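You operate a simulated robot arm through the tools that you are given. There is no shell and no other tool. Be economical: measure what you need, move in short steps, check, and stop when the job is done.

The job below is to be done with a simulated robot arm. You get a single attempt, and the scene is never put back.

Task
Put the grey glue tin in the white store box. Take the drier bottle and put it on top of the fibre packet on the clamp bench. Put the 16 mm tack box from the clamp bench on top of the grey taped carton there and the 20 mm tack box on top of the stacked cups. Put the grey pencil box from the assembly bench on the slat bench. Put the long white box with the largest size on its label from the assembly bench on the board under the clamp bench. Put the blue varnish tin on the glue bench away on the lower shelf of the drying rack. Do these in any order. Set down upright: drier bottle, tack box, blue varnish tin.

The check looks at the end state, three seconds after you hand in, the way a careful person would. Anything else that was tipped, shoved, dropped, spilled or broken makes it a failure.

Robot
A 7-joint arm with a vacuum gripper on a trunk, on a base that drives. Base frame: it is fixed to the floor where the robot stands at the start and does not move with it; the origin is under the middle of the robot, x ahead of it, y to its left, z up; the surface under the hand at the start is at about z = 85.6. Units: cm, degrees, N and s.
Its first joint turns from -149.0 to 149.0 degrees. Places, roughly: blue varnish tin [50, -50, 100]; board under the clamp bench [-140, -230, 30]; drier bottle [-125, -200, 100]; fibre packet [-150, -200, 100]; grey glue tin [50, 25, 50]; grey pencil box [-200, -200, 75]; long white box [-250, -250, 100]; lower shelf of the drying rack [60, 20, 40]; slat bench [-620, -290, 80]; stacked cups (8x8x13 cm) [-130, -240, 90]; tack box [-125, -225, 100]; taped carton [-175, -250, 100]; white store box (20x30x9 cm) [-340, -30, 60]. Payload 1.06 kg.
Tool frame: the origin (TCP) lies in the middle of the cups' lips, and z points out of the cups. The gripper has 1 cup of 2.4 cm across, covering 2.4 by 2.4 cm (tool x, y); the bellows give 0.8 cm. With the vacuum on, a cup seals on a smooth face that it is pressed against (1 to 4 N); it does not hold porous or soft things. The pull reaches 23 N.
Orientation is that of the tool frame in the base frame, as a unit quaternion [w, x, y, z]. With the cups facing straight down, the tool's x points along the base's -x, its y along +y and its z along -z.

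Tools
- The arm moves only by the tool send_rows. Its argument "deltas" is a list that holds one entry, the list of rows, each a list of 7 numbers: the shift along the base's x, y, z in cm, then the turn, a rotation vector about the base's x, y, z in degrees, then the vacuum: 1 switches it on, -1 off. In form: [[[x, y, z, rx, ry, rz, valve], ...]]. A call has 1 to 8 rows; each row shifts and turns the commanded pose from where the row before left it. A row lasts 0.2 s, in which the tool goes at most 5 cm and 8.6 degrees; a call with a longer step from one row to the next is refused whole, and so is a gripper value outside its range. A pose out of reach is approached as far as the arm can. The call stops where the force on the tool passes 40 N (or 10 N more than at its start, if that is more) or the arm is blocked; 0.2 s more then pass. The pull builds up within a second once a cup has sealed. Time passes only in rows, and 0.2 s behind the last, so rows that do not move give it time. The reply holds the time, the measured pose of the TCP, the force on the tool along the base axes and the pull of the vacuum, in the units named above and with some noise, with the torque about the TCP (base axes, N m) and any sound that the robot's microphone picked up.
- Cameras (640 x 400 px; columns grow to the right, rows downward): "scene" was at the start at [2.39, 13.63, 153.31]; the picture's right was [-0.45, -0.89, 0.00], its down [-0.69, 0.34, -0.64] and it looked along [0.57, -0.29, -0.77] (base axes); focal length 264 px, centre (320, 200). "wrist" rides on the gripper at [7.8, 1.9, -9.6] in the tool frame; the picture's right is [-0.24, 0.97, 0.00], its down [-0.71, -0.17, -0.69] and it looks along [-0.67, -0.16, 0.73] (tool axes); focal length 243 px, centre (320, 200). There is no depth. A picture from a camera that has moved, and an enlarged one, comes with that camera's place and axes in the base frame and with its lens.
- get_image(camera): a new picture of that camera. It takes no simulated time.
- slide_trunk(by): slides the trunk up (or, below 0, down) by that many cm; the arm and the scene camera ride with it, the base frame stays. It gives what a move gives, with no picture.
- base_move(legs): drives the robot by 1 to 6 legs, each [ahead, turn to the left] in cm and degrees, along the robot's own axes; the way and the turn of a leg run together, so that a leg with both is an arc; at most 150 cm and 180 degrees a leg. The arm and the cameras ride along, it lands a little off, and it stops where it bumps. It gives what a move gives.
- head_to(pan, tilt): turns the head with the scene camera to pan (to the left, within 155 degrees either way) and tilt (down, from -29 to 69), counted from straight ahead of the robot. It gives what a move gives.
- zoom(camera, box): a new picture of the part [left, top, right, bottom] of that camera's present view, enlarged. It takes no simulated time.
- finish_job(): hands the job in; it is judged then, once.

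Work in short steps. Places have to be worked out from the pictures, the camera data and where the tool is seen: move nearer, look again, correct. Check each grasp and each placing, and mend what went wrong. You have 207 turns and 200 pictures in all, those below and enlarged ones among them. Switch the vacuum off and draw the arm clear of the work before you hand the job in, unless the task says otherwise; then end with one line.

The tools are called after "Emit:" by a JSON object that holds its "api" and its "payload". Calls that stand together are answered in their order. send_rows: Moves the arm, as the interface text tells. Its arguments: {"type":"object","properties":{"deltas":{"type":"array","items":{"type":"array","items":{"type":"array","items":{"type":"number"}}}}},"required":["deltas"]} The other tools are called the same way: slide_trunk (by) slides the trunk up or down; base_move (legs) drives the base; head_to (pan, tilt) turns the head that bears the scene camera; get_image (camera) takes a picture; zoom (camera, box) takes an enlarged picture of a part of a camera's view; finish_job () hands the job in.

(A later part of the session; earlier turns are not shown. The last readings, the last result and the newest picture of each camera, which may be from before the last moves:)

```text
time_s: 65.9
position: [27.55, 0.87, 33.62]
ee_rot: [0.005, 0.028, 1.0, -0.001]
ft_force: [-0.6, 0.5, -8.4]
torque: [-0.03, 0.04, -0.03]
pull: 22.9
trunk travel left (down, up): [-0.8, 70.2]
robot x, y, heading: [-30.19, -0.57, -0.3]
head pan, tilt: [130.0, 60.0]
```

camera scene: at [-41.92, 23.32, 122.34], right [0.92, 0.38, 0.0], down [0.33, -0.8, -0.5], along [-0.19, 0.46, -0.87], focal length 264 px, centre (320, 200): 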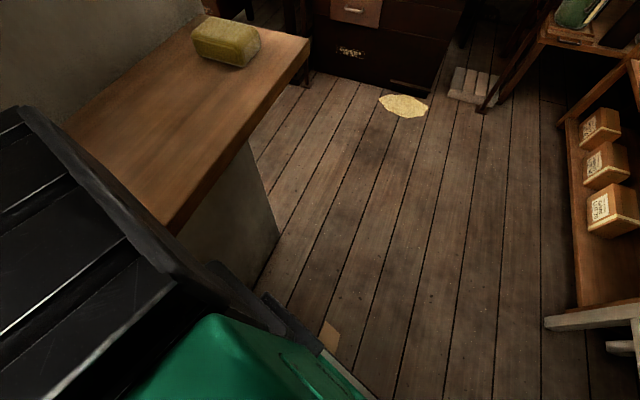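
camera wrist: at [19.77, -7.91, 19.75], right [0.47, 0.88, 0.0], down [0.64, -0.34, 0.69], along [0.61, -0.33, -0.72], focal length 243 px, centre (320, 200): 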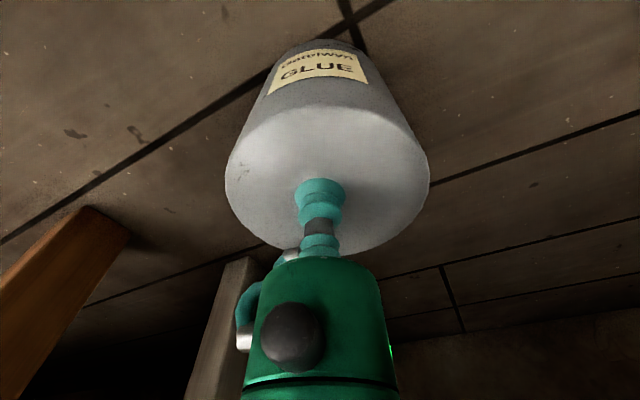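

Free now. I turn left 77° so I can reverse down the corridor with the load trailing.

Emit:
{"api": "base_move", "payload": {"legs": [[0, 77]]}}

Emit:
{"api": "head_to", "payload": {"pan": 155, "tilt": 25}}

Emit:
{"api": "get_image", "payload": {"camera": "scene"}}

```text
time_s: 69.7
position: [-18.46, 56.09, 33.65]
ee_rot: [0.004, -0.601, 0.799, 0.003]
ft_force: [-0.5, -0.1, -7.6]
torque: [-0.04, -0.04, 0.01]
pull: 23.1
trunk travel left (down, up): [-0.8, 70.2]
robot x, y, heading: [-30.06, -0.68, 77.1]
head pan, tilt: [130.0, 60.0]
```

```text
time_s: 70.7
position: [-18.37, 56.19, 33.58]
ee_rot: [0.004, -0.601, 0.799, 0.001]
ft_force: [0.0, -1.3, -8.0]
torque: [-0.03, -0.02, 0.04]
pull: 23.0
trunk travel left (down, up): [-0.8, 70.2]
robot x, y, heading: [-29.91, -0.52, 77.1]
head pan, tilt: [154.7, 25.0]
```

```text
163 pictures are left
camera scene: at [-53.35, -8.18, 97.34], right [-0.78, 0.62, 0.0], down [0.26, 0.33, -0.91], along [-0.56, -0.71, -0.42], focal length 264 px, centre (320, 200)
```

scene: 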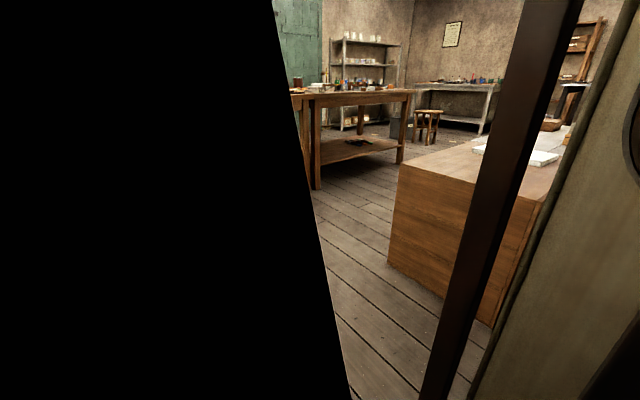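

The way behind is free. I reverse 105 cm to around (-54,-103).

Emit:
{"api": "base_move", "payload": {"legs": [[-105, 0]]}}

Emit:
{"api": "slide_trunk", "payload": {"by": 55}}

Emit:
{"api": "head_to", "payload": {"pan": 100, "tilt": 25}}

Emit:
{"api": "get_image", "payload": {"camera": "scene"}}

Emit:
{"api": "head_to", "payload": {"pan": 145, "tilt": 25}}

Emit:
{"api": "get_image", "payload": {"camera": "scene"}}

```text
time_s: 76.0
position: [-41.87, -45.12, 33.59]
ee_rot: [0.004, -0.602, 0.798, 0.002]
ft_force: [-0.3, 0.4, -7.6]
torque: [-0.05, 0.0, 0.03]
pull: 23.1
trunk travel left (down, up): [-0.8, 70.2]
robot x, y, heading: [-53.18, -102.02, 77.2]
head pan, tilt: [154.7, 25.0]
```

```text
refused: 55 is not a number from -40 to 40
```

```text
time_s: 77.3
position: [-41.82, -45.02, 33.6]
ee_rot: [0.003, -0.603, 0.797, 0.002]
ft_force: [0.0, -0.3, -7.9]
torque: [-0.03, -0.04, -0.01]
pull: 23.1
trunk travel left (down, up): [-0.8, 70.2]
robot x, y, heading: [-53.44, -101.75, 77.3]
head pan, tilt: [100.0, 25.0]
```

```text
162 pictures are left
camera scene: at [-79.98, -101.87, 97.35], right [0.05, 1.0, 0.0], down [0.42, -0.02, -0.91], along [-0.91, 0.04, -0.42], focal length 264 px, centre (320, 200)
```

scene: 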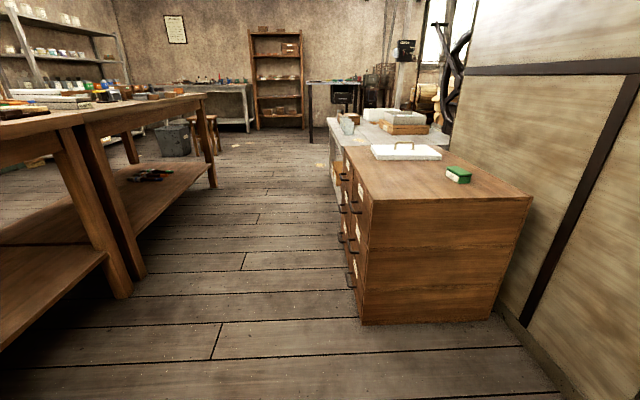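

```text
time_s: 78.4
position: [-41.89, -45.16, 33.58]
ee_rot: [0.004, -0.603, 0.798, 0.002]
ft_force: [-0.3, 0.3, -7.7]
torque: [-0.02, 0.01, 0.01]
pull: 23.5
trunk travel left (down, up): [-0.8, 70.2]
robot x, y, heading: [-53.27, -101.61, 77.5]
head pan, tilt: [145.0, 25.0]
```

```text
161 pictures are left
camera scene: at [-77.6, -108.49, 97.35], right [-0.67, 0.74, 0.0], down [0.31, 0.28, -0.91], along [-0.67, -0.61, -0.42], focal length 264 px, centre (320, 200)
```

scene: 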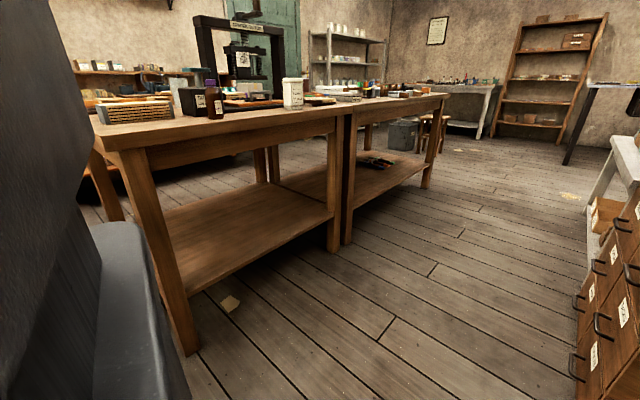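

Corridor between the drawers (y≈-80) and benches (y≈-177); store boxes are seen on a table around (-360,-15). I turn to face west and drive along y≈-128.

Emit:
{"api": "base_move", "payload": {"legs": [[0, 127], [62, 0], [0, -24.5], [100, 0]]}}

Emit:
{"api": "slide_trunk", "payload": {"by": 40}}

Emit:
{"api": "head_to", "payload": {"pan": -20, "tilt": 20}}

Emit:
{"api": "get_image", "payload": {"camera": "scene"}}

```text
time_s: 93.2
position: [-269.07, -125.26, 33.64]
ee_rot: [-0.001, 0.999, -0.037, -0.004]
ft_force: [-0.5, 0.8, -7.9]
torque: [-0.04, -0.01, 0.0]
pull: 22.5
trunk travel left (down, up): [-0.8, 70.2]
robot x, y, heading: [-211.58, -124.88, 178.9]
head pan, tilt: [145.0, 25.0]
```

```text
time_s: 97.0
position: [-269.22, -125.31, 73.66]
ee_rot: [-0.002, 0.999, -0.036, -0.004]
ft_force: [-0.1, 0.6, -7.7]
torque: [0.06, -0.08, 0.01]
pull: 22.5
trunk travel left (down, up): [-40.8, 30.2]
robot x, y, heading: [-211.64, -124.51, 178.8]
head pan, tilt: [145.0, 25.0]
```

```text
time_s: 99.5
position: [-269.21, -125.27, 73.59]
ee_rot: [-0.001, 0.999, -0.035, -0.005]
ft_force: [-0.8, 0.0, -7.8]
torque: [0.02, -0.07, 0.01]
pull: 22.4
trunk travel left (down, up): [-40.8, 30.2]
robot x, y, heading: [-211.47, -124.76, 179.1]
head pan, tilt: [-20.0, 20.0]
```

```text
160 pictures are left
camera scene: at [-215.92, -138.45, 138.16], right [0.36, 0.93, 0.0], down [0.32, -0.12, -0.94], along [-0.88, 0.34, -0.34], focal length 264 px, centre (320, 200)
```

scene: 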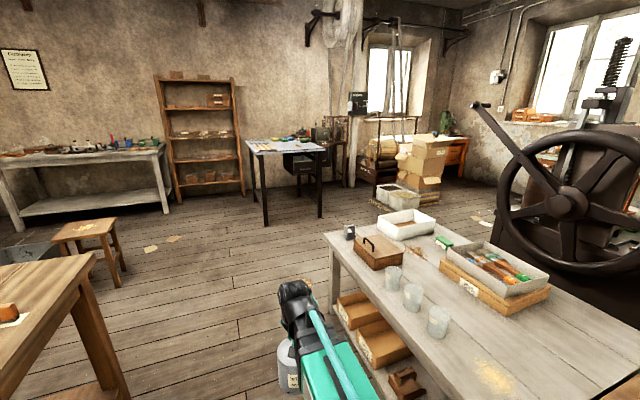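

The empty white store box is at about (-351,-23) on a table with edge y≈-80. I raise the trunk, drive on 137 cm and turn right to face it.

Emit:
{"api": "slide_trunk", "payload": {"by": 22}}

Emit:
{"api": "base_move", "payload": {"legs": [[137, 0], [0, -89]]}}

Emit:
{"api": "head_to", "payload": {"pan": 0, "tilt": 45}}

Emit:
{"api": "get_image", "payload": {"camera": "scene"}}

Emit:
{"api": "get_image", "payload": {"camera": "wrist"}}

```text
time_s: 101.9
position: [-269.19, -125.16, 95.56]
ee_rot: [-0.001, 0.999, -0.036, -0.004]
ft_force: [0.2, 0.4, -7.8]
torque: [0.03, -0.03, -0.02]
pull: 22.9
trunk travel left (down, up): [-62.8, 8.2]
robot x, y, heading: [-211.57, -124.73, 178.8]
head pan, tilt: [-20.0, 20.0]
```

```text
time_s: 112.5
position: [-349.35, -64.83, 95.65]
ee_rot: [0.004, -0.686, 0.728, 0.002]
ft_force: [0.0, 0.5, -7.4]
torque: [-0.07, -0.01, 0.01]
pull: 22.2
trunk travel left (down, up): [-62.8, 8.2]
robot x, y, heading: [-348.26, -122.63, 89.7]
head pan, tilt: [-20.0, 20.0]
```

```text
time_s: 113.4
position: [-349.49, -64.82, 95.61]
ee_rot: [0.004, -0.686, 0.728, 0.003]
ft_force: [0.4, 0.2, -7.7]
torque: [-0.08, -0.01, 0.0]
pull: 22.9
trunk travel left (down, up): [-62.8, 8.2]
robot x, y, heading: [-348.3, -122.23, 89.9]
head pan, tilt: [0.0, 45.0]
```

```text
159 pictures are left
camera scene: at [-365.29, -118.78, 156.29], right [1.0, 0.0, 0.0], down [0.0, -0.71, -0.71], along [0.0, 0.71, -0.71], focal length 264 px, centre (320, 200)
```

scene: 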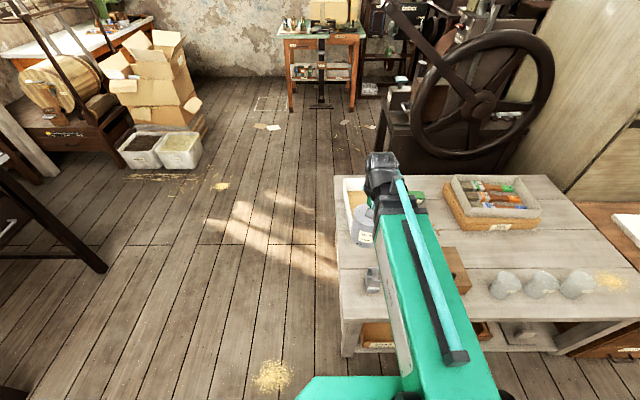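

```text
158 pictures are left
camera wrist: at [-351.89, -72.63, 105.23], right [-0.96, 0.29, 0.0], down [0.21, 0.69, 0.69], along [0.2, 0.66, -0.72], focal length 243 px, centre (320, 200)
```

wrist: 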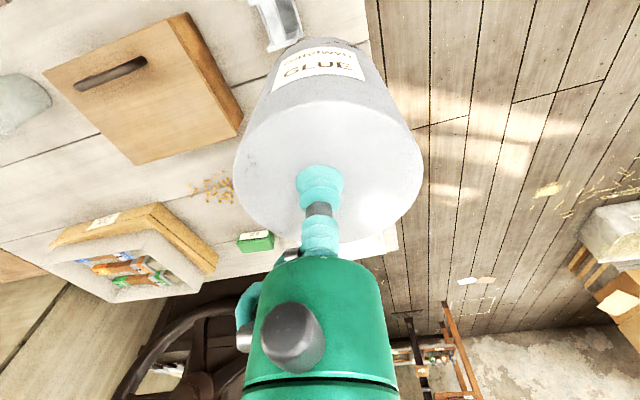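

Box's left edge is at x≈-352, so its centre is near (-342,-26). I drive 13 cm closer and swing the arm to the right-forward over the box.

Emit:
{"api": "base_move", "payload": {"legs": [[13, 0]]}}

Emit:
{"api": "send_rows", "payload": {"deltas": [[[1.5, 4.5, 0, 0, 0, 0, 1], [1.5, 4.5, 0, 0, 0, 0, 1], [1.5, 4.5, 0, 0, 0, 0, 1], [1.5, 4.5, 0, 0, 0, 0, 1], [1, 3, 0, 0, 0, 0, 1], [0, 3, 0, 0, 0, 0, 1]]]}}

Emit:
{"api": "get_image", "payload": {"camera": "scene"}}

Emit:
{"api": "get_image", "payload": {"camera": "wrist"}}

```text
time_s: 114.7
position: [-349.25, -51.82, 95.61]
ee_rot: [0.004, -0.686, 0.728, 0.002]
ft_force: [0.1, 1.2, -8.4]
torque: [-0.06, -0.03, 0.01]
pull: 23.0
trunk travel left (down, up): [-62.8, 8.2]
robot x, y, heading: [-348.15, -109.49, 89.6]
head pan, tilt: [0.0, 45.0]
```

```text
time_s: 116.1
position: [-342.32, -27.71, 95.41]
ee_rot: [0.004, -0.685, 0.729, 0.001]
ft_force: [0.5, 0.7, -8.5]
torque: [-0.06, 0.0, -0.01]
pull: 22.8
trunk travel left (down, up): [-62.8, 8.2]
robot x, y, heading: [-348.48, -109.74, 89.7]
head pan, tilt: [0.0, 45.0]
```

```text
157 pictures are left
camera scene: at [-365.21, -105.7, 156.29], right [1.0, -0.01, 0.0], down [0.0, -0.71, -0.71], along [0.0, 0.71, -0.71], focal length 264 px, centre (320, 200)
```

scene: 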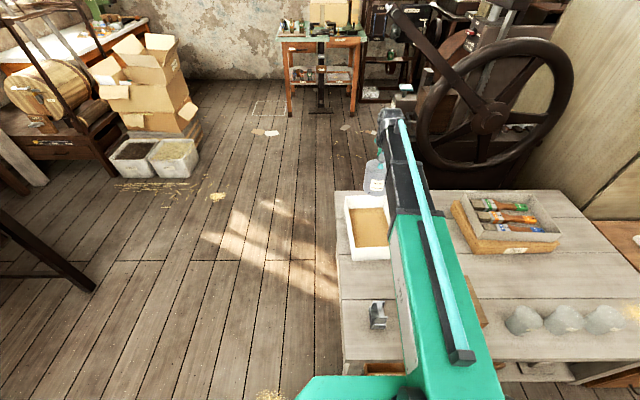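

```text
156 pictures are left
camera wrist: at [-344.64, -35.5, 105.02], right [-0.96, 0.29, 0.0], down [0.21, 0.69, 0.69], along [0.2, 0.66, -0.72], focal length 243 px, centre (320, 200)
```

wrist: 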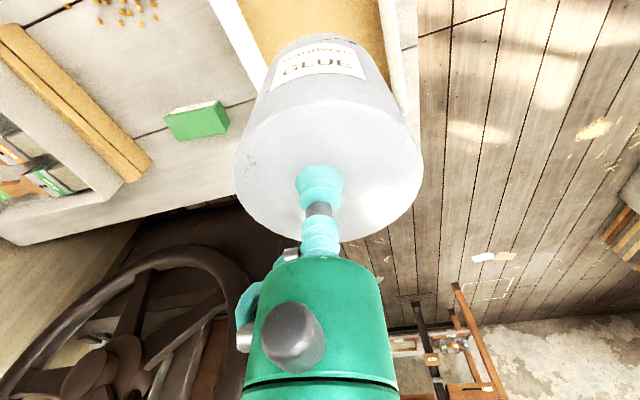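

The tin hangs above the box interior (box ≈ x −354…−330, y −41…−10). I lower 24 cm and check.

Emit:
{"api": "send_rows", "payload": {"deltas": [[[0, 0, -5, 0, 0, 0, 1], [0, 0, -5, 0, 0, 0, 1], [0, 0, -5, 0, 0, 0, 1], [0, 0, -5, 0, 0, 0, 1], [0, 0, -3, 0, 0, 0, 1]]]}}

Emit:
{"api": "get_image", "payload": {"camera": "wrist"}}

Emit:
{"api": "get_image", "payload": {"camera": "scene"}}

```text
time_s: 117.3
position: [-342.37, -27.77, 72.48]
ee_rot: [0.004, -0.685, 0.729, 0.003]
ft_force: [0.2, 0.5, -8.1]
torque: [-0.03, 0.0, -0.05]
pull: 23.0
trunk travel left (down, up): [-62.8, 8.2]
robot x, y, heading: [-348.3, -109.48, 89.8]
head pan, tilt: [0.0, 45.0]
```

```text
155 pictures are left
camera wrist: at [-344.74, -35.64, 82.09], right [-0.96, 0.29, 0.0], down [0.21, 0.69, 0.69], along [0.2, 0.66, -0.72], focal length 243 px, centre (320, 200)
```

wrist: 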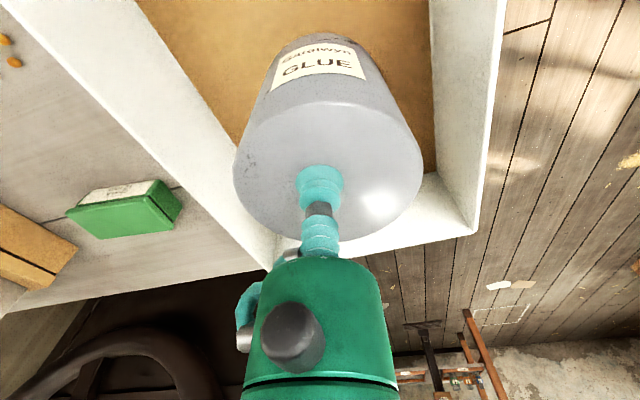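

```text
154 pictures are left
camera scene: at [-365.21, -105.73, 156.29], right [1.0, -0.01, 0.0], down [0.0, -0.71, -0.71], along [0.0, 0.71, -0.71], focal length 264 px, centre (320, 200)
```

scene: 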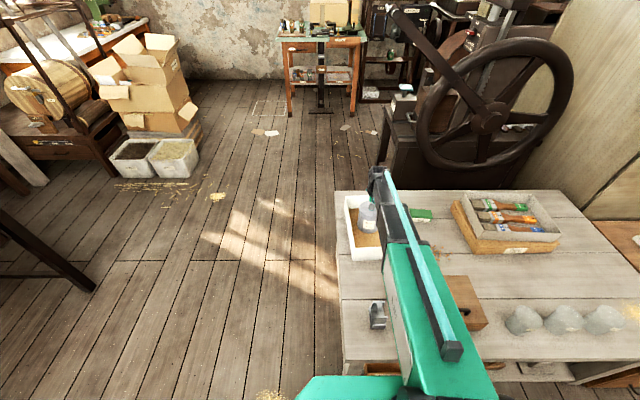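

Well inside the box walls. I lower until contact.

Emit:
{"api": "send_rows", "payload": {"deltas": [[[0, 0, -3, 0, 0, 0, 1], [0, 0, -1.5, 0, 0, 0, 1], [0, 0, -0.7, 0, 0, 0, 1], [0, 0, -0.5, 0, 0, 0, 1]]]}}

```text
time_s: 117.7
position: [-342.33, -28.24, 70.62]
ee_rot: [0.005, -0.686, 0.728, 0.003]
ft_force: [-0.6, -5.9, 26.7]
torque: [0.24, 0.0, -0.02]
pull: 23.1
trunk travel left (down, up): [-62.8, 8.2]
robot x, y, heading: [-348.14, -109.82, 89.8]
head pan, tilt: [0.0, 45.0]
stopped in row 2: the force on the tool passed its limit at 56 N (the readings are from after the stop); the commanded pose is now the measured one
```

Contact at TCP 70.6 (box floor ≈ 61). I release and check by picture.

Emit:
{"api": "send_rows", "payload": {"deltas": [[[0, 0, 0.3, 0, 0, 0, -1], [0, 0, 0, 0, 0, 0, -1], [0, 0, 0, 0, 0, 0, -1], [0, 0, 1, 0, 0, 0, -1], [0, 0, 4, 0, 0, 0, -1]]]}}

Emit:
{"api": "get_image", "payload": {"camera": "wrist"}}

```text
time_s: 118.9
position: [-342.19, -28.13, 75.32]
ee_rot: [0.002, -0.685, 0.729, 0.002]
ft_force: [0.4, 0.1, 0.2]
torque: [-0.05, -0.02, -0.05]
pull: 0.0
trunk travel left (down, up): [-62.8, 8.2]
robot x, y, heading: [-348.12, -109.79, 89.7]
head pan, tilt: [0.0, 45.0]
```

```text
153 pictures are left
camera wrist: at [-344.57, -35.82, 85.0], right [-0.96, 0.29, 0.0], down [0.21, 0.69, 0.69], along [0.2, 0.66, -0.72], focal length 243 px, centre (320, 200)
```

wrist: 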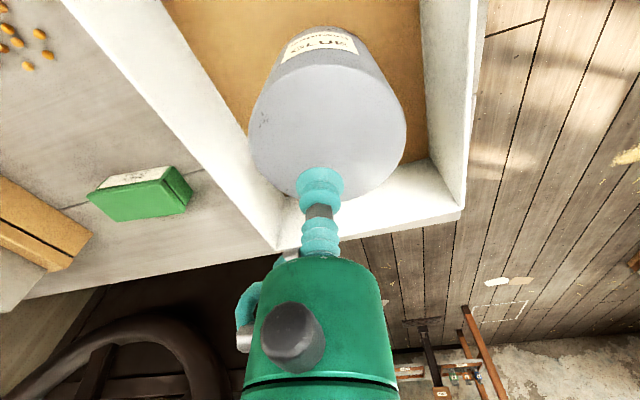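

The glue tin is standing in the store box. I lift the hand clear, retract, and back off toward the corridor.

Emit:
{"api": "send_rows", "payload": {"deltas": [[[0, 0, 5, 0, 0, 0, -1], [0, 0, 5, 0, 0, 0, -1], [0, 0, 5, 0, 0, 0, -1], [0, -2, 4.5, 0, 0, 0, -1], [0, -4, 3, 0, 0, 0, -1], [-1, -4.5, 1.5, 0, 0, 0, -1], [-1.5, -4.5, 1, 0, 0, 0, -1], [-1.5, -4.5, 0, 0, 0, 0, -1]]]}}

Emit:
{"api": "base_move", "payload": {"legs": [[-15, 0], [0, 145], [30, 0]]}}

Emit:
{"api": "head_to", "payload": {"pan": 0, "tilt": 28}}

Emit:
{"api": "get_image", "payload": {"camera": "scene"}}

```text
time_s: 120.7
position: [-346.39, -47.73, 100.55]
ee_rot: [0.004, -0.685, 0.728, 0.003]
ft_force: [-0.5, 0.1, -0.4]
torque: [-0.01, 0.01, -0.01]
pull: 0.0
trunk travel left (down, up): [-62.8, 8.2]
robot x, y, heading: [-348.26, -109.62, 89.4]
head pan, tilt: [0.0, 45.0]
```

```text
time_s: 129.6
position: [-407.14, -195.47, 100.52]
ee_rot: [0.001, 0.913, 0.409, -0.003]
ft_force: [0.1, -0.6, -0.3]
torque: [0.02, 0.0, 0.02]
pull: 0.0
trunk travel left (down, up): [-62.8, 8.2]
robot x, y, heading: [-367.39, -148.26, -128.7]
head pan, tilt: [0.0, 45.0]
```

```text
time_s: 130.4
position: [-407.06, -195.56, 100.49]
ee_rot: [0.002, 0.913, 0.408, -0.004]
ft_force: [0.6, -0.1, -0.5]
torque: [0.01, 0.02, 0.0]
pull: 0.1
trunk travel left (down, up): [-62.8, 8.2]
robot x, y, heading: [-367.16, -148.08, -128.5]
head pan, tilt: [0.0, 28.0]
```

```text
152 pictures are left
camera scene: at [-356.71, -162.19, 158.86], right [-0.78, 0.62, 0.0], down [0.29, 0.37, -0.88], along [-0.55, -0.69, -0.47], focal length 264 px, centre (320, 200)
```

scene: 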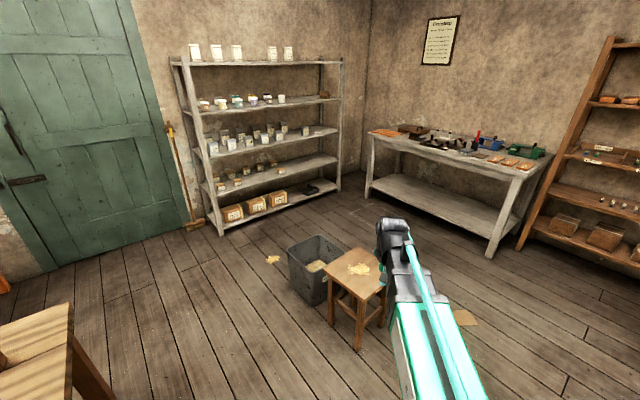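

The slat bench is the grey table to the west. Now I look at the assembly bench to the left.

Emit:
{"api": "head_to", "payload": {"pan": 70, "tilt": 28}}

Emit:
{"api": "get_image", "payload": {"camera": "scene"}}

Emit:
{"api": "zoom", "payload": {"camera": "scene", "box": [200, 150, 520, 350]}}

```text
time_s: 131.8
position: [-407.17, -195.45, 100.48]
ee_rot: [0.001, 0.913, 0.409, -0.005]
ft_force: [0.7, 0.2, -0.1]
torque: [0.01, 0.0, -0.02]
pull: 0.0
trunk travel left (down, up): [-62.8, 8.2]
robot x, y, heading: [-367.22, -147.88, -128.6]
head pan, tilt: [70.0, 28.0]
```

```text
151 pictures are left
camera scene: at [-346.28, -162.86, 158.87], right [-0.85, -0.52, 0.0], down [-0.24, 0.4, -0.88], along [0.46, -0.75, -0.47], focal length 264 px, centre (320, 200)
```

scene: 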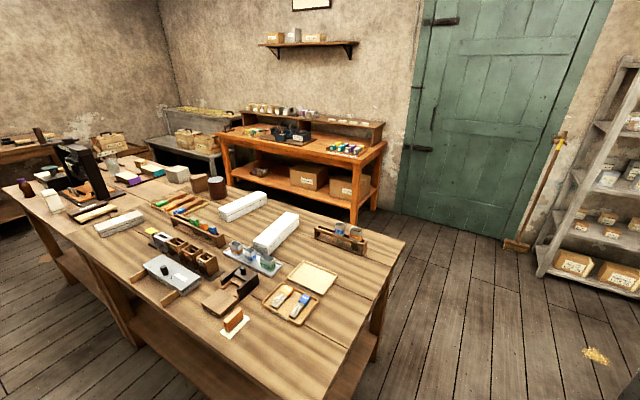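

```text
2.00 times, centred on (360, 250) of scene
camera zoom: at [-346.28, -162.86, 158.87], right [-0.85, -0.52, 0.0], down [-0.24, 0.4, -0.88], along [0.46, -0.75, -0.47], focal length 528 px, centre (240, 100)
```

zoom: 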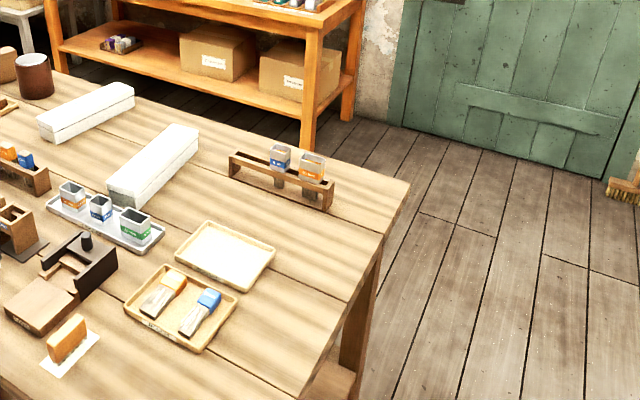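

Three long white boxes are on the assembly bench. I zoom on them and the grey box.

Emit:
{"api": "zoom", "payload": {"camera": "scene", "box": [80, 170, 240, 310]}}

Emit:
{"api": "zoom", "payload": {"camera": "scene", "box": [0, 140, 140, 240]}}

Emit:
{"api": "zoom", "payload": {"camera": "scene", "box": [200, 180, 320, 270]}}

```text
2.86 times, centred on (160, 240) of scene
camera zoom: at [-346.28, -162.86, 158.87], right [-0.85, -0.52, 0.0], down [-0.24, 0.4, -0.88], along [0.46, -0.75, -0.47], focal length 754 px, centre (777, 86)
```

zoom: 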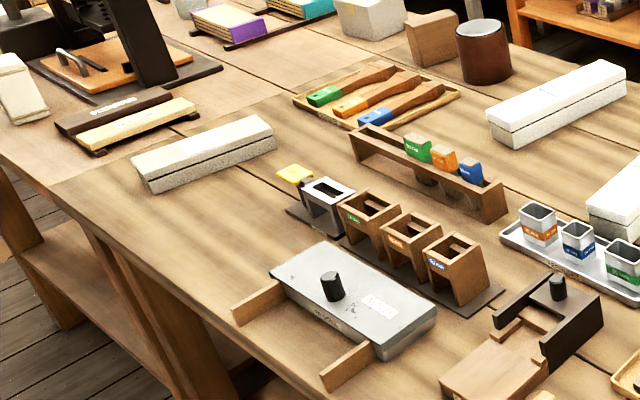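

```text
4.00 times, centred on (70, 190) of scene
camera zoom: at [-346.28, -162.86, 158.87], right [-0.85, -0.52, 0.0], down [-0.24, 0.4, -0.88], along [0.46, -0.75, -0.47], focal length 1056 px, centre (1320, 240)
```

zoom: 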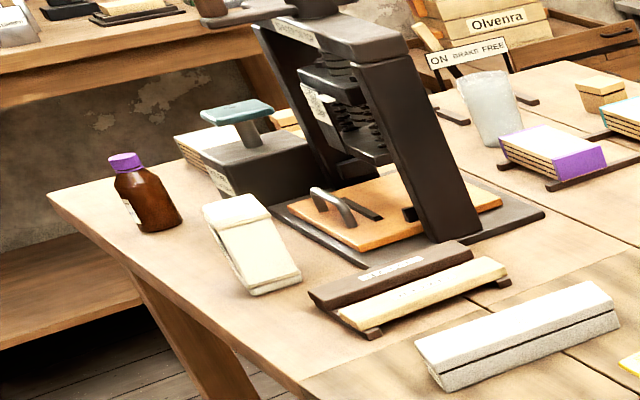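

```text
4.44 times, centred on (260, 225) of scene
camera zoom: at [-346.28, -162.86, 158.87], right [-0.85, -0.52, 0.0], down [-0.24, 0.4, -0.88], along [0.46, -0.75, -0.47], focal length 1174 px, centre (587, 89)
```

zoom: 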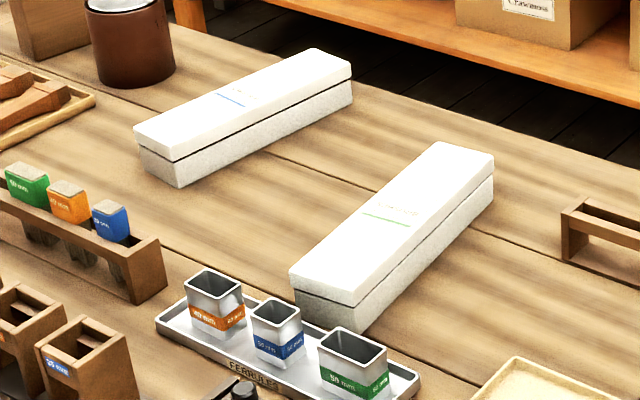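

I need closer views. I raise the trunk a bit and drive along the north side of the assembly bench.

Emit:
{"api": "slide_trunk", "payload": {"by": 8}}

Emit:
{"api": "base_move", "payload": {"legs": [[0, 139], [135, 0], [0, -100]]}}

Emit:
{"api": "head_to", "payload": {"pan": 0, "tilt": 45}}

Emit:
{"api": "get_image", "payload": {"camera": "scene"}}

Emit:
{"api": "get_image", "payload": {"camera": "wrist"}}

```text
time_s: 133.0
position: [-407.17, -195.53, 108.46]
ee_rot: [0.0, 0.913, 0.409, -0.005]
ft_force: [0.7, -0.7, -0.8]
torque: [0.02, 0.01, 0.01]
pull: 0.1
trunk travel left (down, up): [-70.8, 0.2]
robot x, y, heading: [-367.06, -148.16, -128.5]
head pan, tilt: [70.0, 28.0]
```

```text
time_s: 149.0
position: [-220.35, -177.88, 108.5]
ee_rot: [0.003, 0.62, 0.785, -0.003]
ft_force: [0.1, 0.3, 0.3]
torque: [0.04, -0.03, -0.01]
pull: 0.0
trunk travel left (down, up): [-70.8, 0.2]
robot x, y, heading: [-236.52, -118.37, -73.1]
head pan, tilt: [70.0, 28.0]
stopped in leg 3: the robot was blocked; the commanded pose is now the measured one
```

```text
time_s: 150.4
position: [-220.41, -177.76, 108.51]
ee_rot: [0.004, 0.62, 0.785, -0.003]
ft_force: [-0.2, -0.1, 0.4]
torque: [0.0, -0.01, -0.03]
pull: 0.1
trunk travel left (down, up): [-70.8, 0.2]
robot x, y, heading: [-236.39, -118.0, -73.3]
head pan, tilt: [0.0, 45.0]
```

```text
146 pictures are left
camera scene: at [-219.22, -116.46, 164.29], right [-0.96, -0.29, 0.0], down [-0.2, 0.68, -0.71], along [0.2, -0.68, -0.71], focal length 264 px, centre (320, 200)
```

scene: 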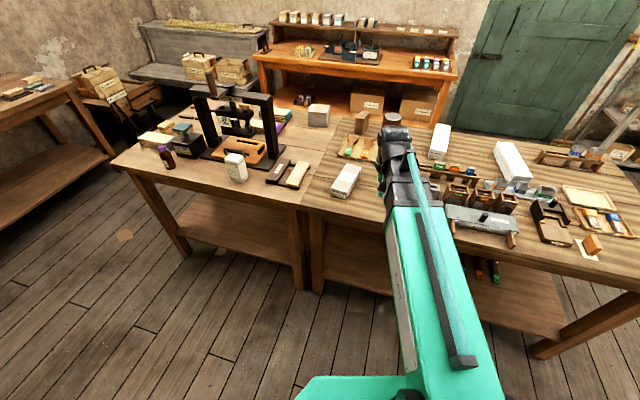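

```text
145 pictures are left
camera wrist: at [-220.34, -169.75, 118.11], right [1.0, 0.0, 0.0], down [0.0, -0.72, 0.69], along [0.0, -0.69, -0.72], focal length 243 px, centre (320, 200)
```

wrist: 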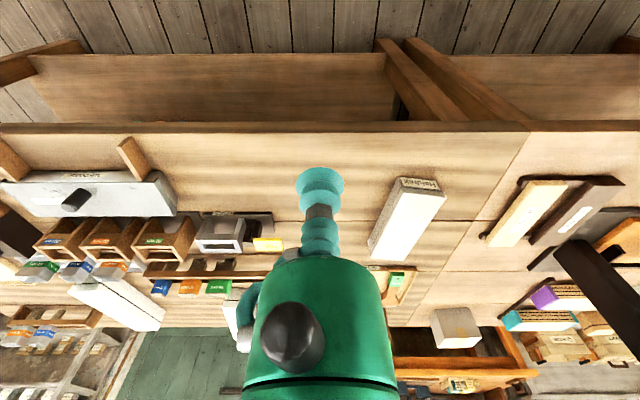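

Rear touched the drawer cabinet. I zoom in on the candidates first.

Emit:
{"api": "zoom", "payload": {"camera": "wrist", "box": [350, 150, 510, 270]}}

Emit:
{"api": "zoom", "payload": {"camera": "scene", "box": [310, 110, 640, 270]}}

Emit:
{"api": "zoom", "payload": {"camera": "wrist", "box": [0, 130, 200, 350]}}

```text
3.33 times, centred on (430, 210) of wrist
camera zoom: at [-220.34, -169.75, 118.11], right [1.0, 0.0, 0.0], down [0.0, -0.72, 0.69], along [0.0, -0.69, -0.72], focal length 809 px, centre (-47, 167)
```

zoom: 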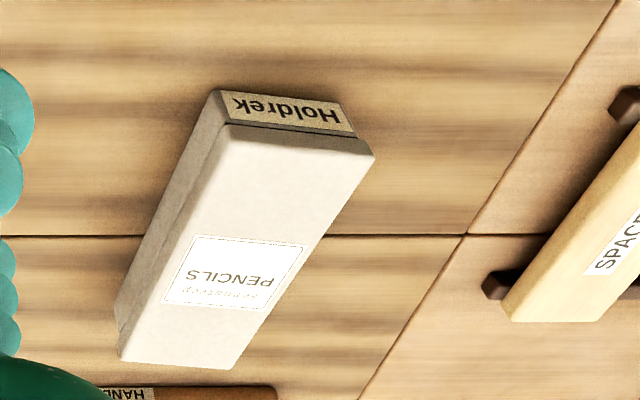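

```text
1.94 times, centred on (475, 190) of scene
camera zoom: at [-219.22, -116.46, 164.29], right [-0.96, -0.29, 0.0], down [-0.2, 0.68, -0.71], along [0.2, -0.68, -0.71], focal length 512 px, centre (19, 219)
```

zoom: 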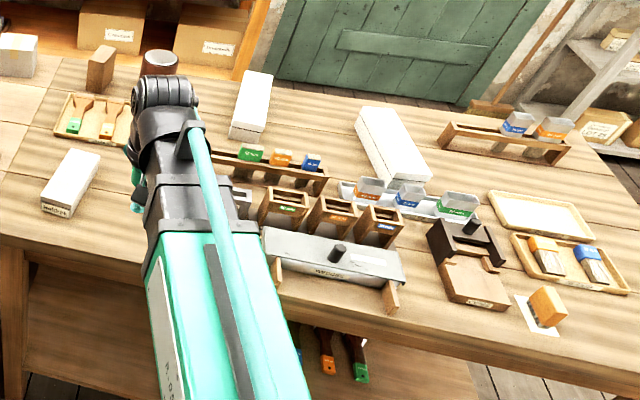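

```text
1.82 times, centred on (100, 240) of wrist
camera zoom: at [-220.34, -169.75, 118.11], right [1.0, 0.0, 0.0], down [0.0, -0.72, 0.69], along [0.0, -0.69, -0.72], focal length 441 px, centre (720, 127)
```

zoom: 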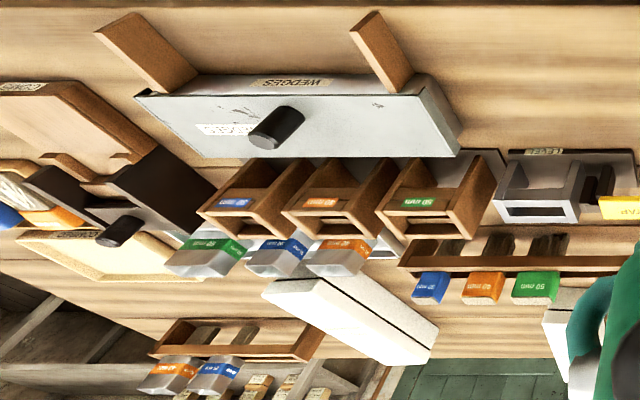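

"PENCILS" confirms the grey pencil box at ≈ (-204,-209, top 85). I drive 20 cm nearer and move over it.

Emit:
{"api": "base_move", "payload": {"legs": [[20, 0]]}}

Emit:
{"api": "send_rows", "payload": {"deltas": [[[3, -3, -2, 0, 0, 0, -1], [3, -3, -2, 0, 0, 0, -1], [3, -3, -2, 0, 0, 0, -1], [0, 0, -2, 0, 0, 0, -1]]]}}

Emit:
{"api": "get_image", "payload": {"camera": "wrist"}}

```text
time_s: 151.1
position: [-220.06, -178.08, 108.42]
ee_rot: [0.002, 0.619, 0.785, -0.003]
ft_force: [0.2, 0.5, -0.4]
torque: [-0.01, -0.01, -0.01]
pull: 0.1
trunk travel left (down, up): [-70.8, 0.2]
robot x, y, heading: [-236.29, -118.52, -73.1]
head pan, tilt: [0.0, 45.0]
stopped in leg 1: the robot was blocked; the commanded pose is now the measured one
```

```text
time_s: 152.1
position: [-210.92, -187.05, 100.63]
ee_rot: [0.002, 0.619, 0.786, -0.003]
ft_force: [-0.2, -0.3, 0.2]
torque: [-0.02, -0.01, 0.01]
pull: 0.0
trunk travel left (down, up): [-70.8, 0.2]
robot x, y, heading: [-236.25, -118.37, -73.3]
head pan, tilt: [0.0, 45.0]
```

```text
141 pictures are left
camera wrist: at [-210.98, -179.02, 110.27], right [1.0, 0.0, 0.0], down [0.0, -0.72, 0.69], along [0.0, -0.69, -0.72], focal length 243 px, centre (320, 200)
```

wrist: 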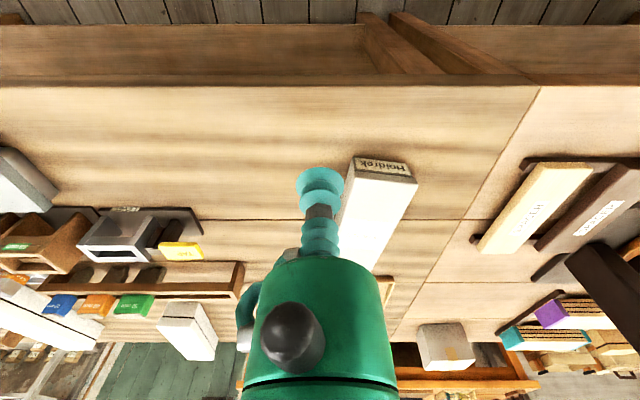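

Blocked ahead as well; something low must be in the way. I look down around the base.

Emit:
{"api": "head_to", "payload": {"pan": 10, "tilt": 69}}

Emit:
{"api": "get_image", "payload": {"camera": "scene"}}

Emit:
{"api": "head_to", "payload": {"pan": -90, "tilt": 65}}

Emit:
{"api": "get_image", "payload": {"camera": "scene"}}

Emit:
{"api": "head_to", "payload": {"pan": 120, "tilt": 60}}

Emit:
{"api": "get_image", "payload": {"camera": "scene"}}

```text
time_s: 153.0
position: [-210.96, -187.16, 100.77]
ee_rot: [0.002, 0.618, 0.786, -0.003]
ft_force: [-0.9, 0.1, -0.3]
torque: [0.0, -0.01, 0.02]
pull: 0.0
trunk travel left (down, up): [-70.8, 0.2]
robot x, y, heading: [-236.53, -118.14, -73.0]
head pan, tilt: [10.0, 68.8]
```

```text
140 pictures are left
camera scene: at [-218.97, -113.95, 161.41], right [-0.89, -0.45, 0.0], down [-0.42, 0.83, -0.36], along [0.16, -0.32, -0.93], focal length 264 px, centre (320, 200)
```

scene: 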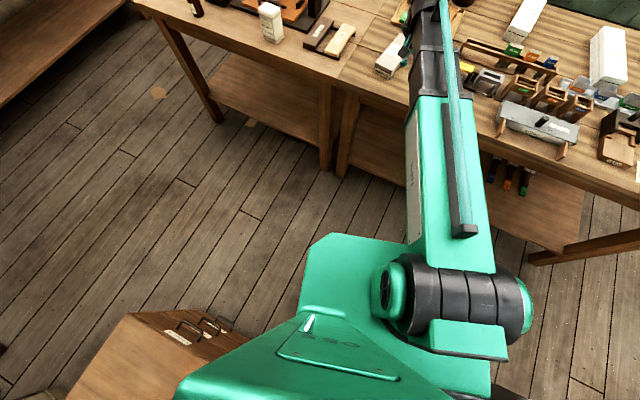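

```text
time_s: 154.7
position: [-211.04, -187.06, 100.66]
ee_rot: [0.001, 0.619, 0.785, -0.003]
ft_force: [0.1, 0.0, 1.0]
torque: [0.0, 0.01, 0.0]
pull: 0.0
trunk travel left (down, up): [-70.8, 0.2]
robot x, y, heading: [-236.35, -117.83, -73.4]
head pan, tilt: [-90.0, 65.0]
```

```text
139 pictures are left
camera scene: at [-227.31, -110.71, 161.79], right [-0.29, 0.96, 0.0], down [0.87, 0.26, -0.42], along [-0.4, -0.12, -0.91], focal length 264 px, centre (320, 200)
```

scene: 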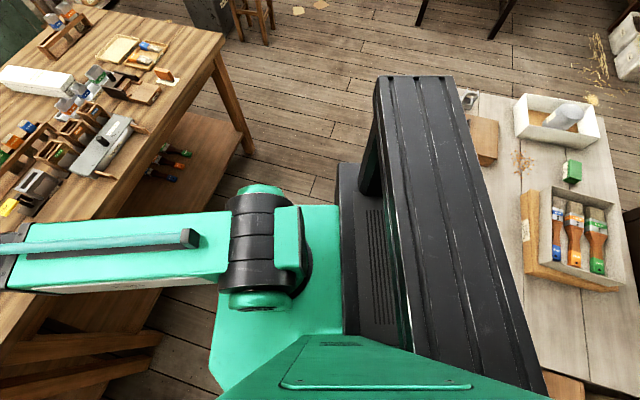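

```text
time_s: 157.8
position: [-210.97, -187.15, 100.65]
ee_rot: [0.002, 0.619, 0.786, -0.004]
ft_force: [-0.3, 0.6, 1.4]
torque: [-0.02, 0.01, 0.0]
pull: 0.0
trunk travel left (down, up): [-70.8, 0.2]
robot x, y, heading: [-236.48, -118.08, -73.2]
head pan, tilt: [120.0, 60.0]
```

```text
138 pictures are left
camera scene: at [-216.93, -104.09, 162.34], right [0.73, -0.68, 0.0], down [-0.59, -0.63, -0.5], along [0.34, 0.36, -0.87], focal length 264 px, centre (320, 200)
```

scene: 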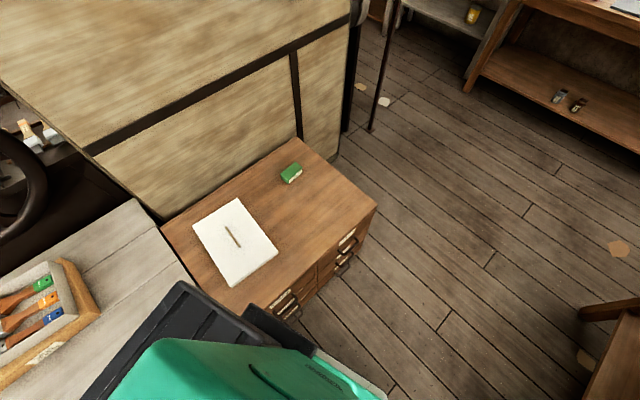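

The rear-left is against the cabinet/table. I turn back left a few degrees, then go ahead.

Emit:
{"api": "base_move", "payload": {"legs": [[0, 6], [8, 0]]}}

```text
time_s: 159.4
position: [-200.78, -191.65, 100.52]
ee_rot: [0.003, 0.578, 0.816, -0.002]
ft_force: [-0.4, -0.7, -0.2]
torque: [0.03, 0.02, 0.01]
pull: 0.1
trunk travel left (down, up): [-70.8, 0.2]
robot x, y, heading: [-233.17, -126.06, -67.2]
head pan, tilt: [120.0, 60.0]
```

Free. Forward 8 more, then look from the wrist at the pencil box.

Emit:
{"api": "base_move", "payload": {"legs": [[8, 0]]}}

Emit:
{"api": "get_image", "payload": {"camera": "wrist"}}

```text
time_s: 160.4
position: [-197.67, -199.32, 100.62]
ee_rot: [0.003, 0.577, 0.816, -0.002]
ft_force: [-0.3, 0.0, -0.5]
torque: [0.03, 0.02, 0.02]
pull: 0.1
trunk travel left (down, up): [-70.8, 0.2]
robot x, y, heading: [-229.85, -132.89, -67.7]
head pan, tilt: [120.0, 60.0]
```

```text
137 pictures are left
camera wrist: at [-198.48, -191.29, 110.2], right [0.99, 0.1, 0.0], down [0.07, -0.72, 0.69], along [0.07, -0.69, -0.72], focal length 243 px, centre (320, 200)
```

wrist: 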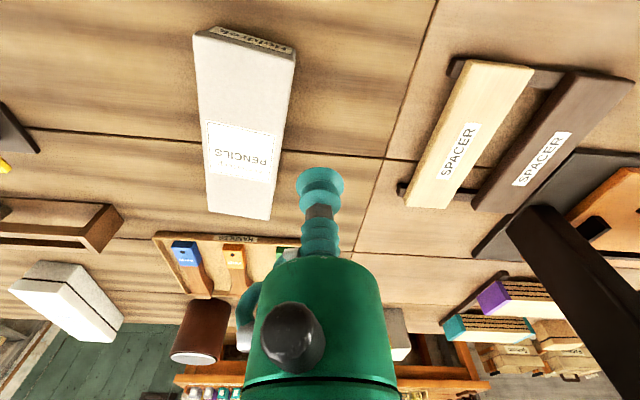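

Pencil box top centre ≈ (-205.8,-205.4, 85). I move above it and descend to z 88.

Emit:
{"api": "send_rows", "payload": {"deltas": [[[-2.7, -2, -3, 0, 0, 0, -1], [-2.7, -2, -3, 0, 0, 0, -1], [-2.7, -2.1, -3, 0, 0, 0, -1], [0, 0, -3, 0, 0, 0, 1]]]}}

Emit:
{"api": "get_image", "payload": {"camera": "wrist"}}

```text
time_s: 161.4
position: [-205.81, -205.59, 88.86]
ee_rot: [0.003, 0.577, 0.817, -0.003]
ft_force: [-0.9, -2.5, 11.2]
torque: [0.07, 0.0, 0.07]
pull: 22.9
trunk travel left (down, up): [-70.8, 0.2]
robot x, y, heading: [-229.95, -133.38, -67.1]
head pan, tilt: [120.0, 60.0]
```

```text
136 pictures are left
camera wrist: at [-206.7, -197.46, 98.34], right [0.99, 0.1, 0.0], down [0.07, -0.72, 0.69], along [0.07, -0.69, -0.72], focal length 243 px, centre (320, 200)
```

wrist: 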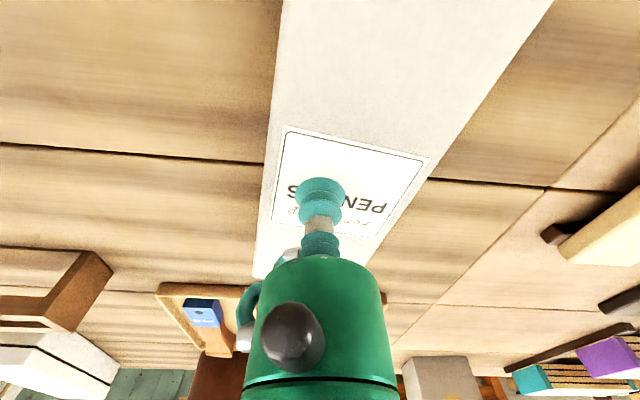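

It sealed at z 88.9 (bench ≈ 85). I lift straight up and check.

Emit:
{"api": "send_rows", "payload": {"deltas": [[[0, 0, 1, 0, 0, 0, 1], [0, 0, 3, 0, 0, 0, 1], [0, 0, 4, 0, 0, 0, 1], [0, 0, 4, 0, 0, 0, 1], [0, 0, 4, 0, 0, 0, 1], [0, 0, 0, 0, 0, 0, 1]]]}}

Emit:
{"api": "get_image", "payload": {"camera": "wrist"}}

```text
time_s: 162.8
position: [-205.72, -205.37, 104.69]
ee_rot: [0.003, 0.578, 0.816, -0.003]
ft_force: [-0.4, -1.2, -1.6]
torque: [0.0, 0.03, -0.02]
pull: 22.8
trunk travel left (down, up): [-70.8, 0.2]
robot x, y, heading: [-229.88, -133.74, -67.4]
head pan, tilt: [120.0, 60.0]
```

```text
135 pictures are left
camera wrist: at [-206.66, -197.34, 114.29], right [0.99, 0.1, 0.0], down [0.07, -0.72, 0.69], along [0.07, -0.69, -0.72], focal length 243 px, centre (320, 200)
```

wrist: 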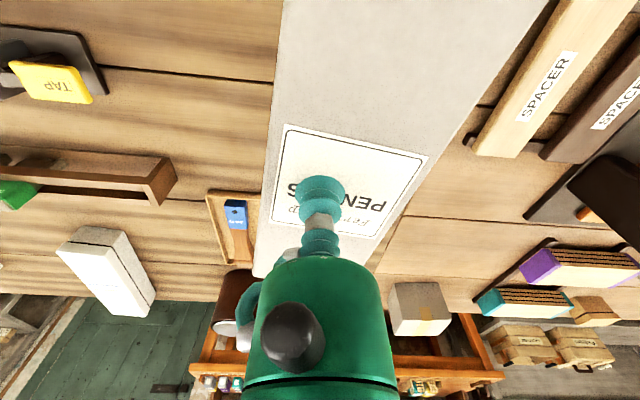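

The box is light (~0.2 kg) and held. I raise and retract it, then check from the scene camera that the whole box came.

Emit:
{"api": "send_rows", "payload": {"deltas": [[[-1.5, 3.5, 3, 0, 0, 0, 1], [-1.5, 3.5, 3, 0, 0, 0, 1], [-1.5, 3.5, 2, 0, 0, 0, 1], [-1, 3, 0, 0, 0, 0, 1]]]}}

Emit:
{"api": "head_to", "payload": {"pan": 10, "tilt": 50}}

Emit:
{"api": "get_image", "payload": {"camera": "scene"}}

```text
time_s: 163.8
position: [-211.48, -191.63, 112.71]
ee_rot: [0.003, 0.578, 0.816, -0.003]
ft_force: [0.3, 0.2, -2.7]
torque: [-0.03, 0.01, -0.02]
pull: 22.8
trunk travel left (down, up): [-70.8, 0.2]
robot x, y, heading: [-230.13, -133.38, -67.2]
head pan, tilt: [120.0, 60.0]
```

```text
time_s: 165.7
position: [-211.31, -191.9, 112.72]
ee_rot: [0.003, 0.578, 0.816, -0.003]
ft_force: [0.4, -0.5, -1.6]
torque: [-0.01, 0.03, 0.0]
pull: 22.9
trunk travel left (down, up): [-70.8, 0.2]
robot x, y, heading: [-230.31, -133.06, -67.3]
head pan, tilt: [10.0, 50.0]
```

```text
134 pictures are left
camera scene: at [-212.02, -129.01, 163.6], right [-0.84, -0.54, 0.0], down [-0.41, 0.64, -0.64], along [0.35, -0.54, -0.77], focal length 264 px, centre (320, 200)
```

scene: 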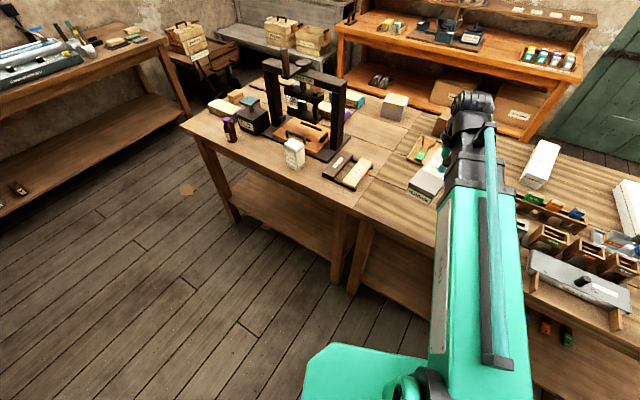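

The whole box hangs from the cup. I turn right to the west and drive 150 cm.

Emit:
{"api": "base_move", "payload": {"legs": [[0, -112], [150, 0]]}}

Emit:
{"api": "head_to", "payload": {"pan": 20, "tilt": 30}}

Emit:
{"api": "get_image", "payload": {"camera": "scene"}}

```text
time_s: 177.8
position: [-442.37, -137.52, 112.67]
ee_rot: [-0.002, 1.0, -0.007, -0.003]
ft_force: [0.3, 0.5, -2.5]
torque: [0.05, -0.02, 0.01]
pull: 22.8
trunk travel left (down, up): [-70.8, 0.2]
robot x, y, heading: [-380.98, -140.17, -177.9]
head pan, tilt: [10.0, 50.0]
```

```text
time_s: 178.6
position: [-442.29, -137.46, 112.75]
ee_rot: [-0.001, 1.0, -0.008, -0.003]
ft_force: [0.0, 0.5, -2.5]
torque: [0.0, -0.03, 0.05]
pull: 22.6
trunk travel left (down, up): [-70.8, 0.2]
robot x, y, heading: [-380.8, -139.97, -177.5]
head pan, tilt: [20.0, 30.0]
```

```text
133 pictures are left
camera scene: at [-384.06, -160.37, 166.54], right [-0.38, 0.92, 0.0], down [0.46, 0.19, -0.87], along [-0.8, -0.33, -0.5], focal length 264 px, centre (320, 200)
```

scene: 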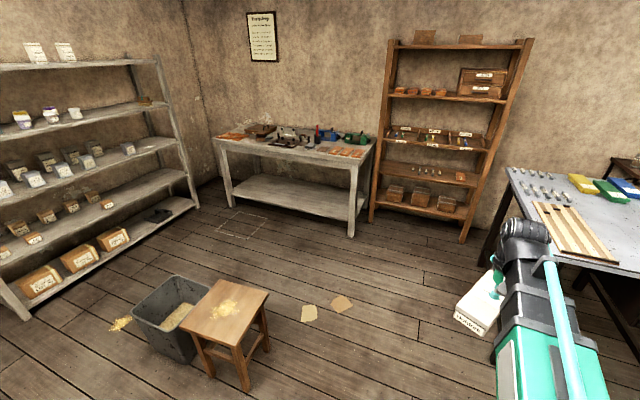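

The slat bench is the grey table at upper centre; I zoom to find a free spot.

Emit:
{"api": "zoom", "payload": {"camera": "scene", "box": [200, 110, 390, 200]}}

```text
3.37 times, centred on (295, 155) of scene
camera zoom: at [-384.06, -160.37, 166.54], right [-0.38, 0.92, 0.0], down [0.46, 0.19, -0.87], along [-0.8, -0.33, -0.5], focal length 889 px, centre (404, 352)
```

zoom: 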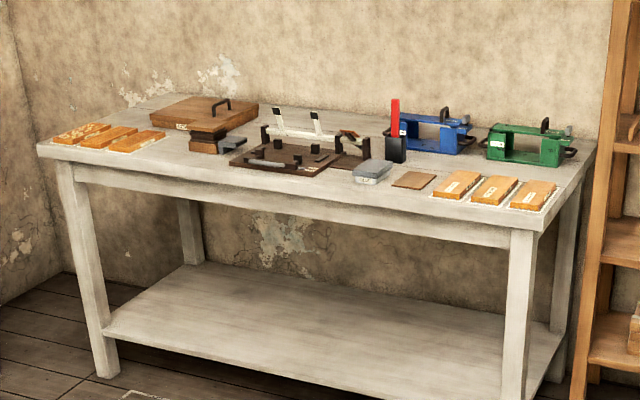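

Free spots: front-left gap around (-606,-322) and an area before the vises. I drive closer for a better look.

Emit:
{"api": "base_move", "payload": {"legs": [[0, 21], [130, 0]]}}

Emit:
{"api": "head_to", "payload": {"pan": 15, "tilt": 40}}

Emit:
{"api": "get_image", "payload": {"camera": "scene"}}

```text
time_s: 186.2
position: [-557.88, -208.84, 112.7]
ee_rot: [0.0, 0.986, 0.169, -0.004]
ft_force: [-0.2, 0.7, -2.1]
torque: [0.01, 0.02, -0.01]
pull: 23.0
trunk travel left (down, up): [-70.8, 0.2]
robot x, y, heading: [-499.4, -190.11, -157.2]
head pan, tilt: [20.0, 30.0]
```

```text
time_s: 186.9
position: [-557.82, -208.92, 112.64]
ee_rot: [-0.001, 0.986, 0.169, -0.003]
ft_force: [0.5, -0.1, -1.4]
torque: [0.0, 0.05, -0.01]
pull: 23.2
trunk travel left (down, up): [-70.8, 0.2]
robot x, y, heading: [-499.2, -189.93, -157.2]
head pan, tilt: [15.0, 40.0]
```

```text
131 pictures are left
camera scene: at [-495.38, -209.16, 165.02], right [-0.61, 0.79, 0.0], down [0.51, 0.39, -0.77], along [-0.61, -0.47, -0.64], focal length 264 px, centre (320, 200)
```

scene: 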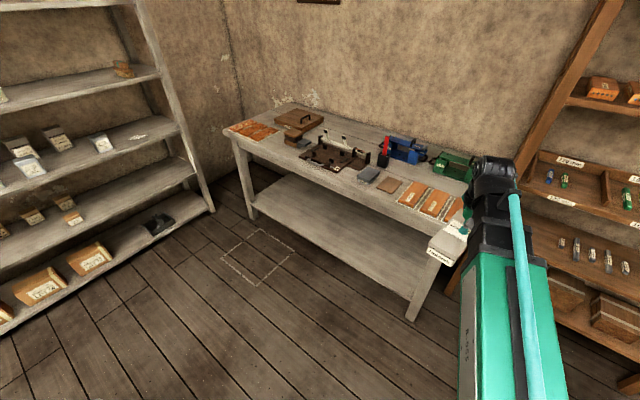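

Emit:
{"api": "zoom", "payload": {"camera": "scene", "box": [220, 90, 480, 260]}}

```text
2.35 times, centred on (350, 175) of scene
camera zoom: at [-495.38, -209.16, 165.02], right [-0.61, 0.79, 0.0], down [0.51, 0.39, -0.77], along [-0.61, -0.47, -0.64], focal length 621 px, centre (249, 259)
```

zoom: 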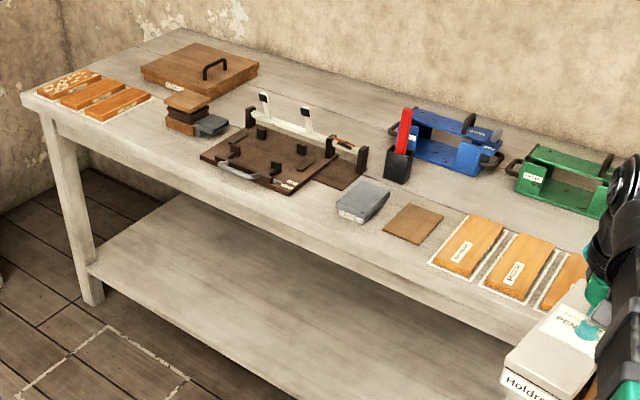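

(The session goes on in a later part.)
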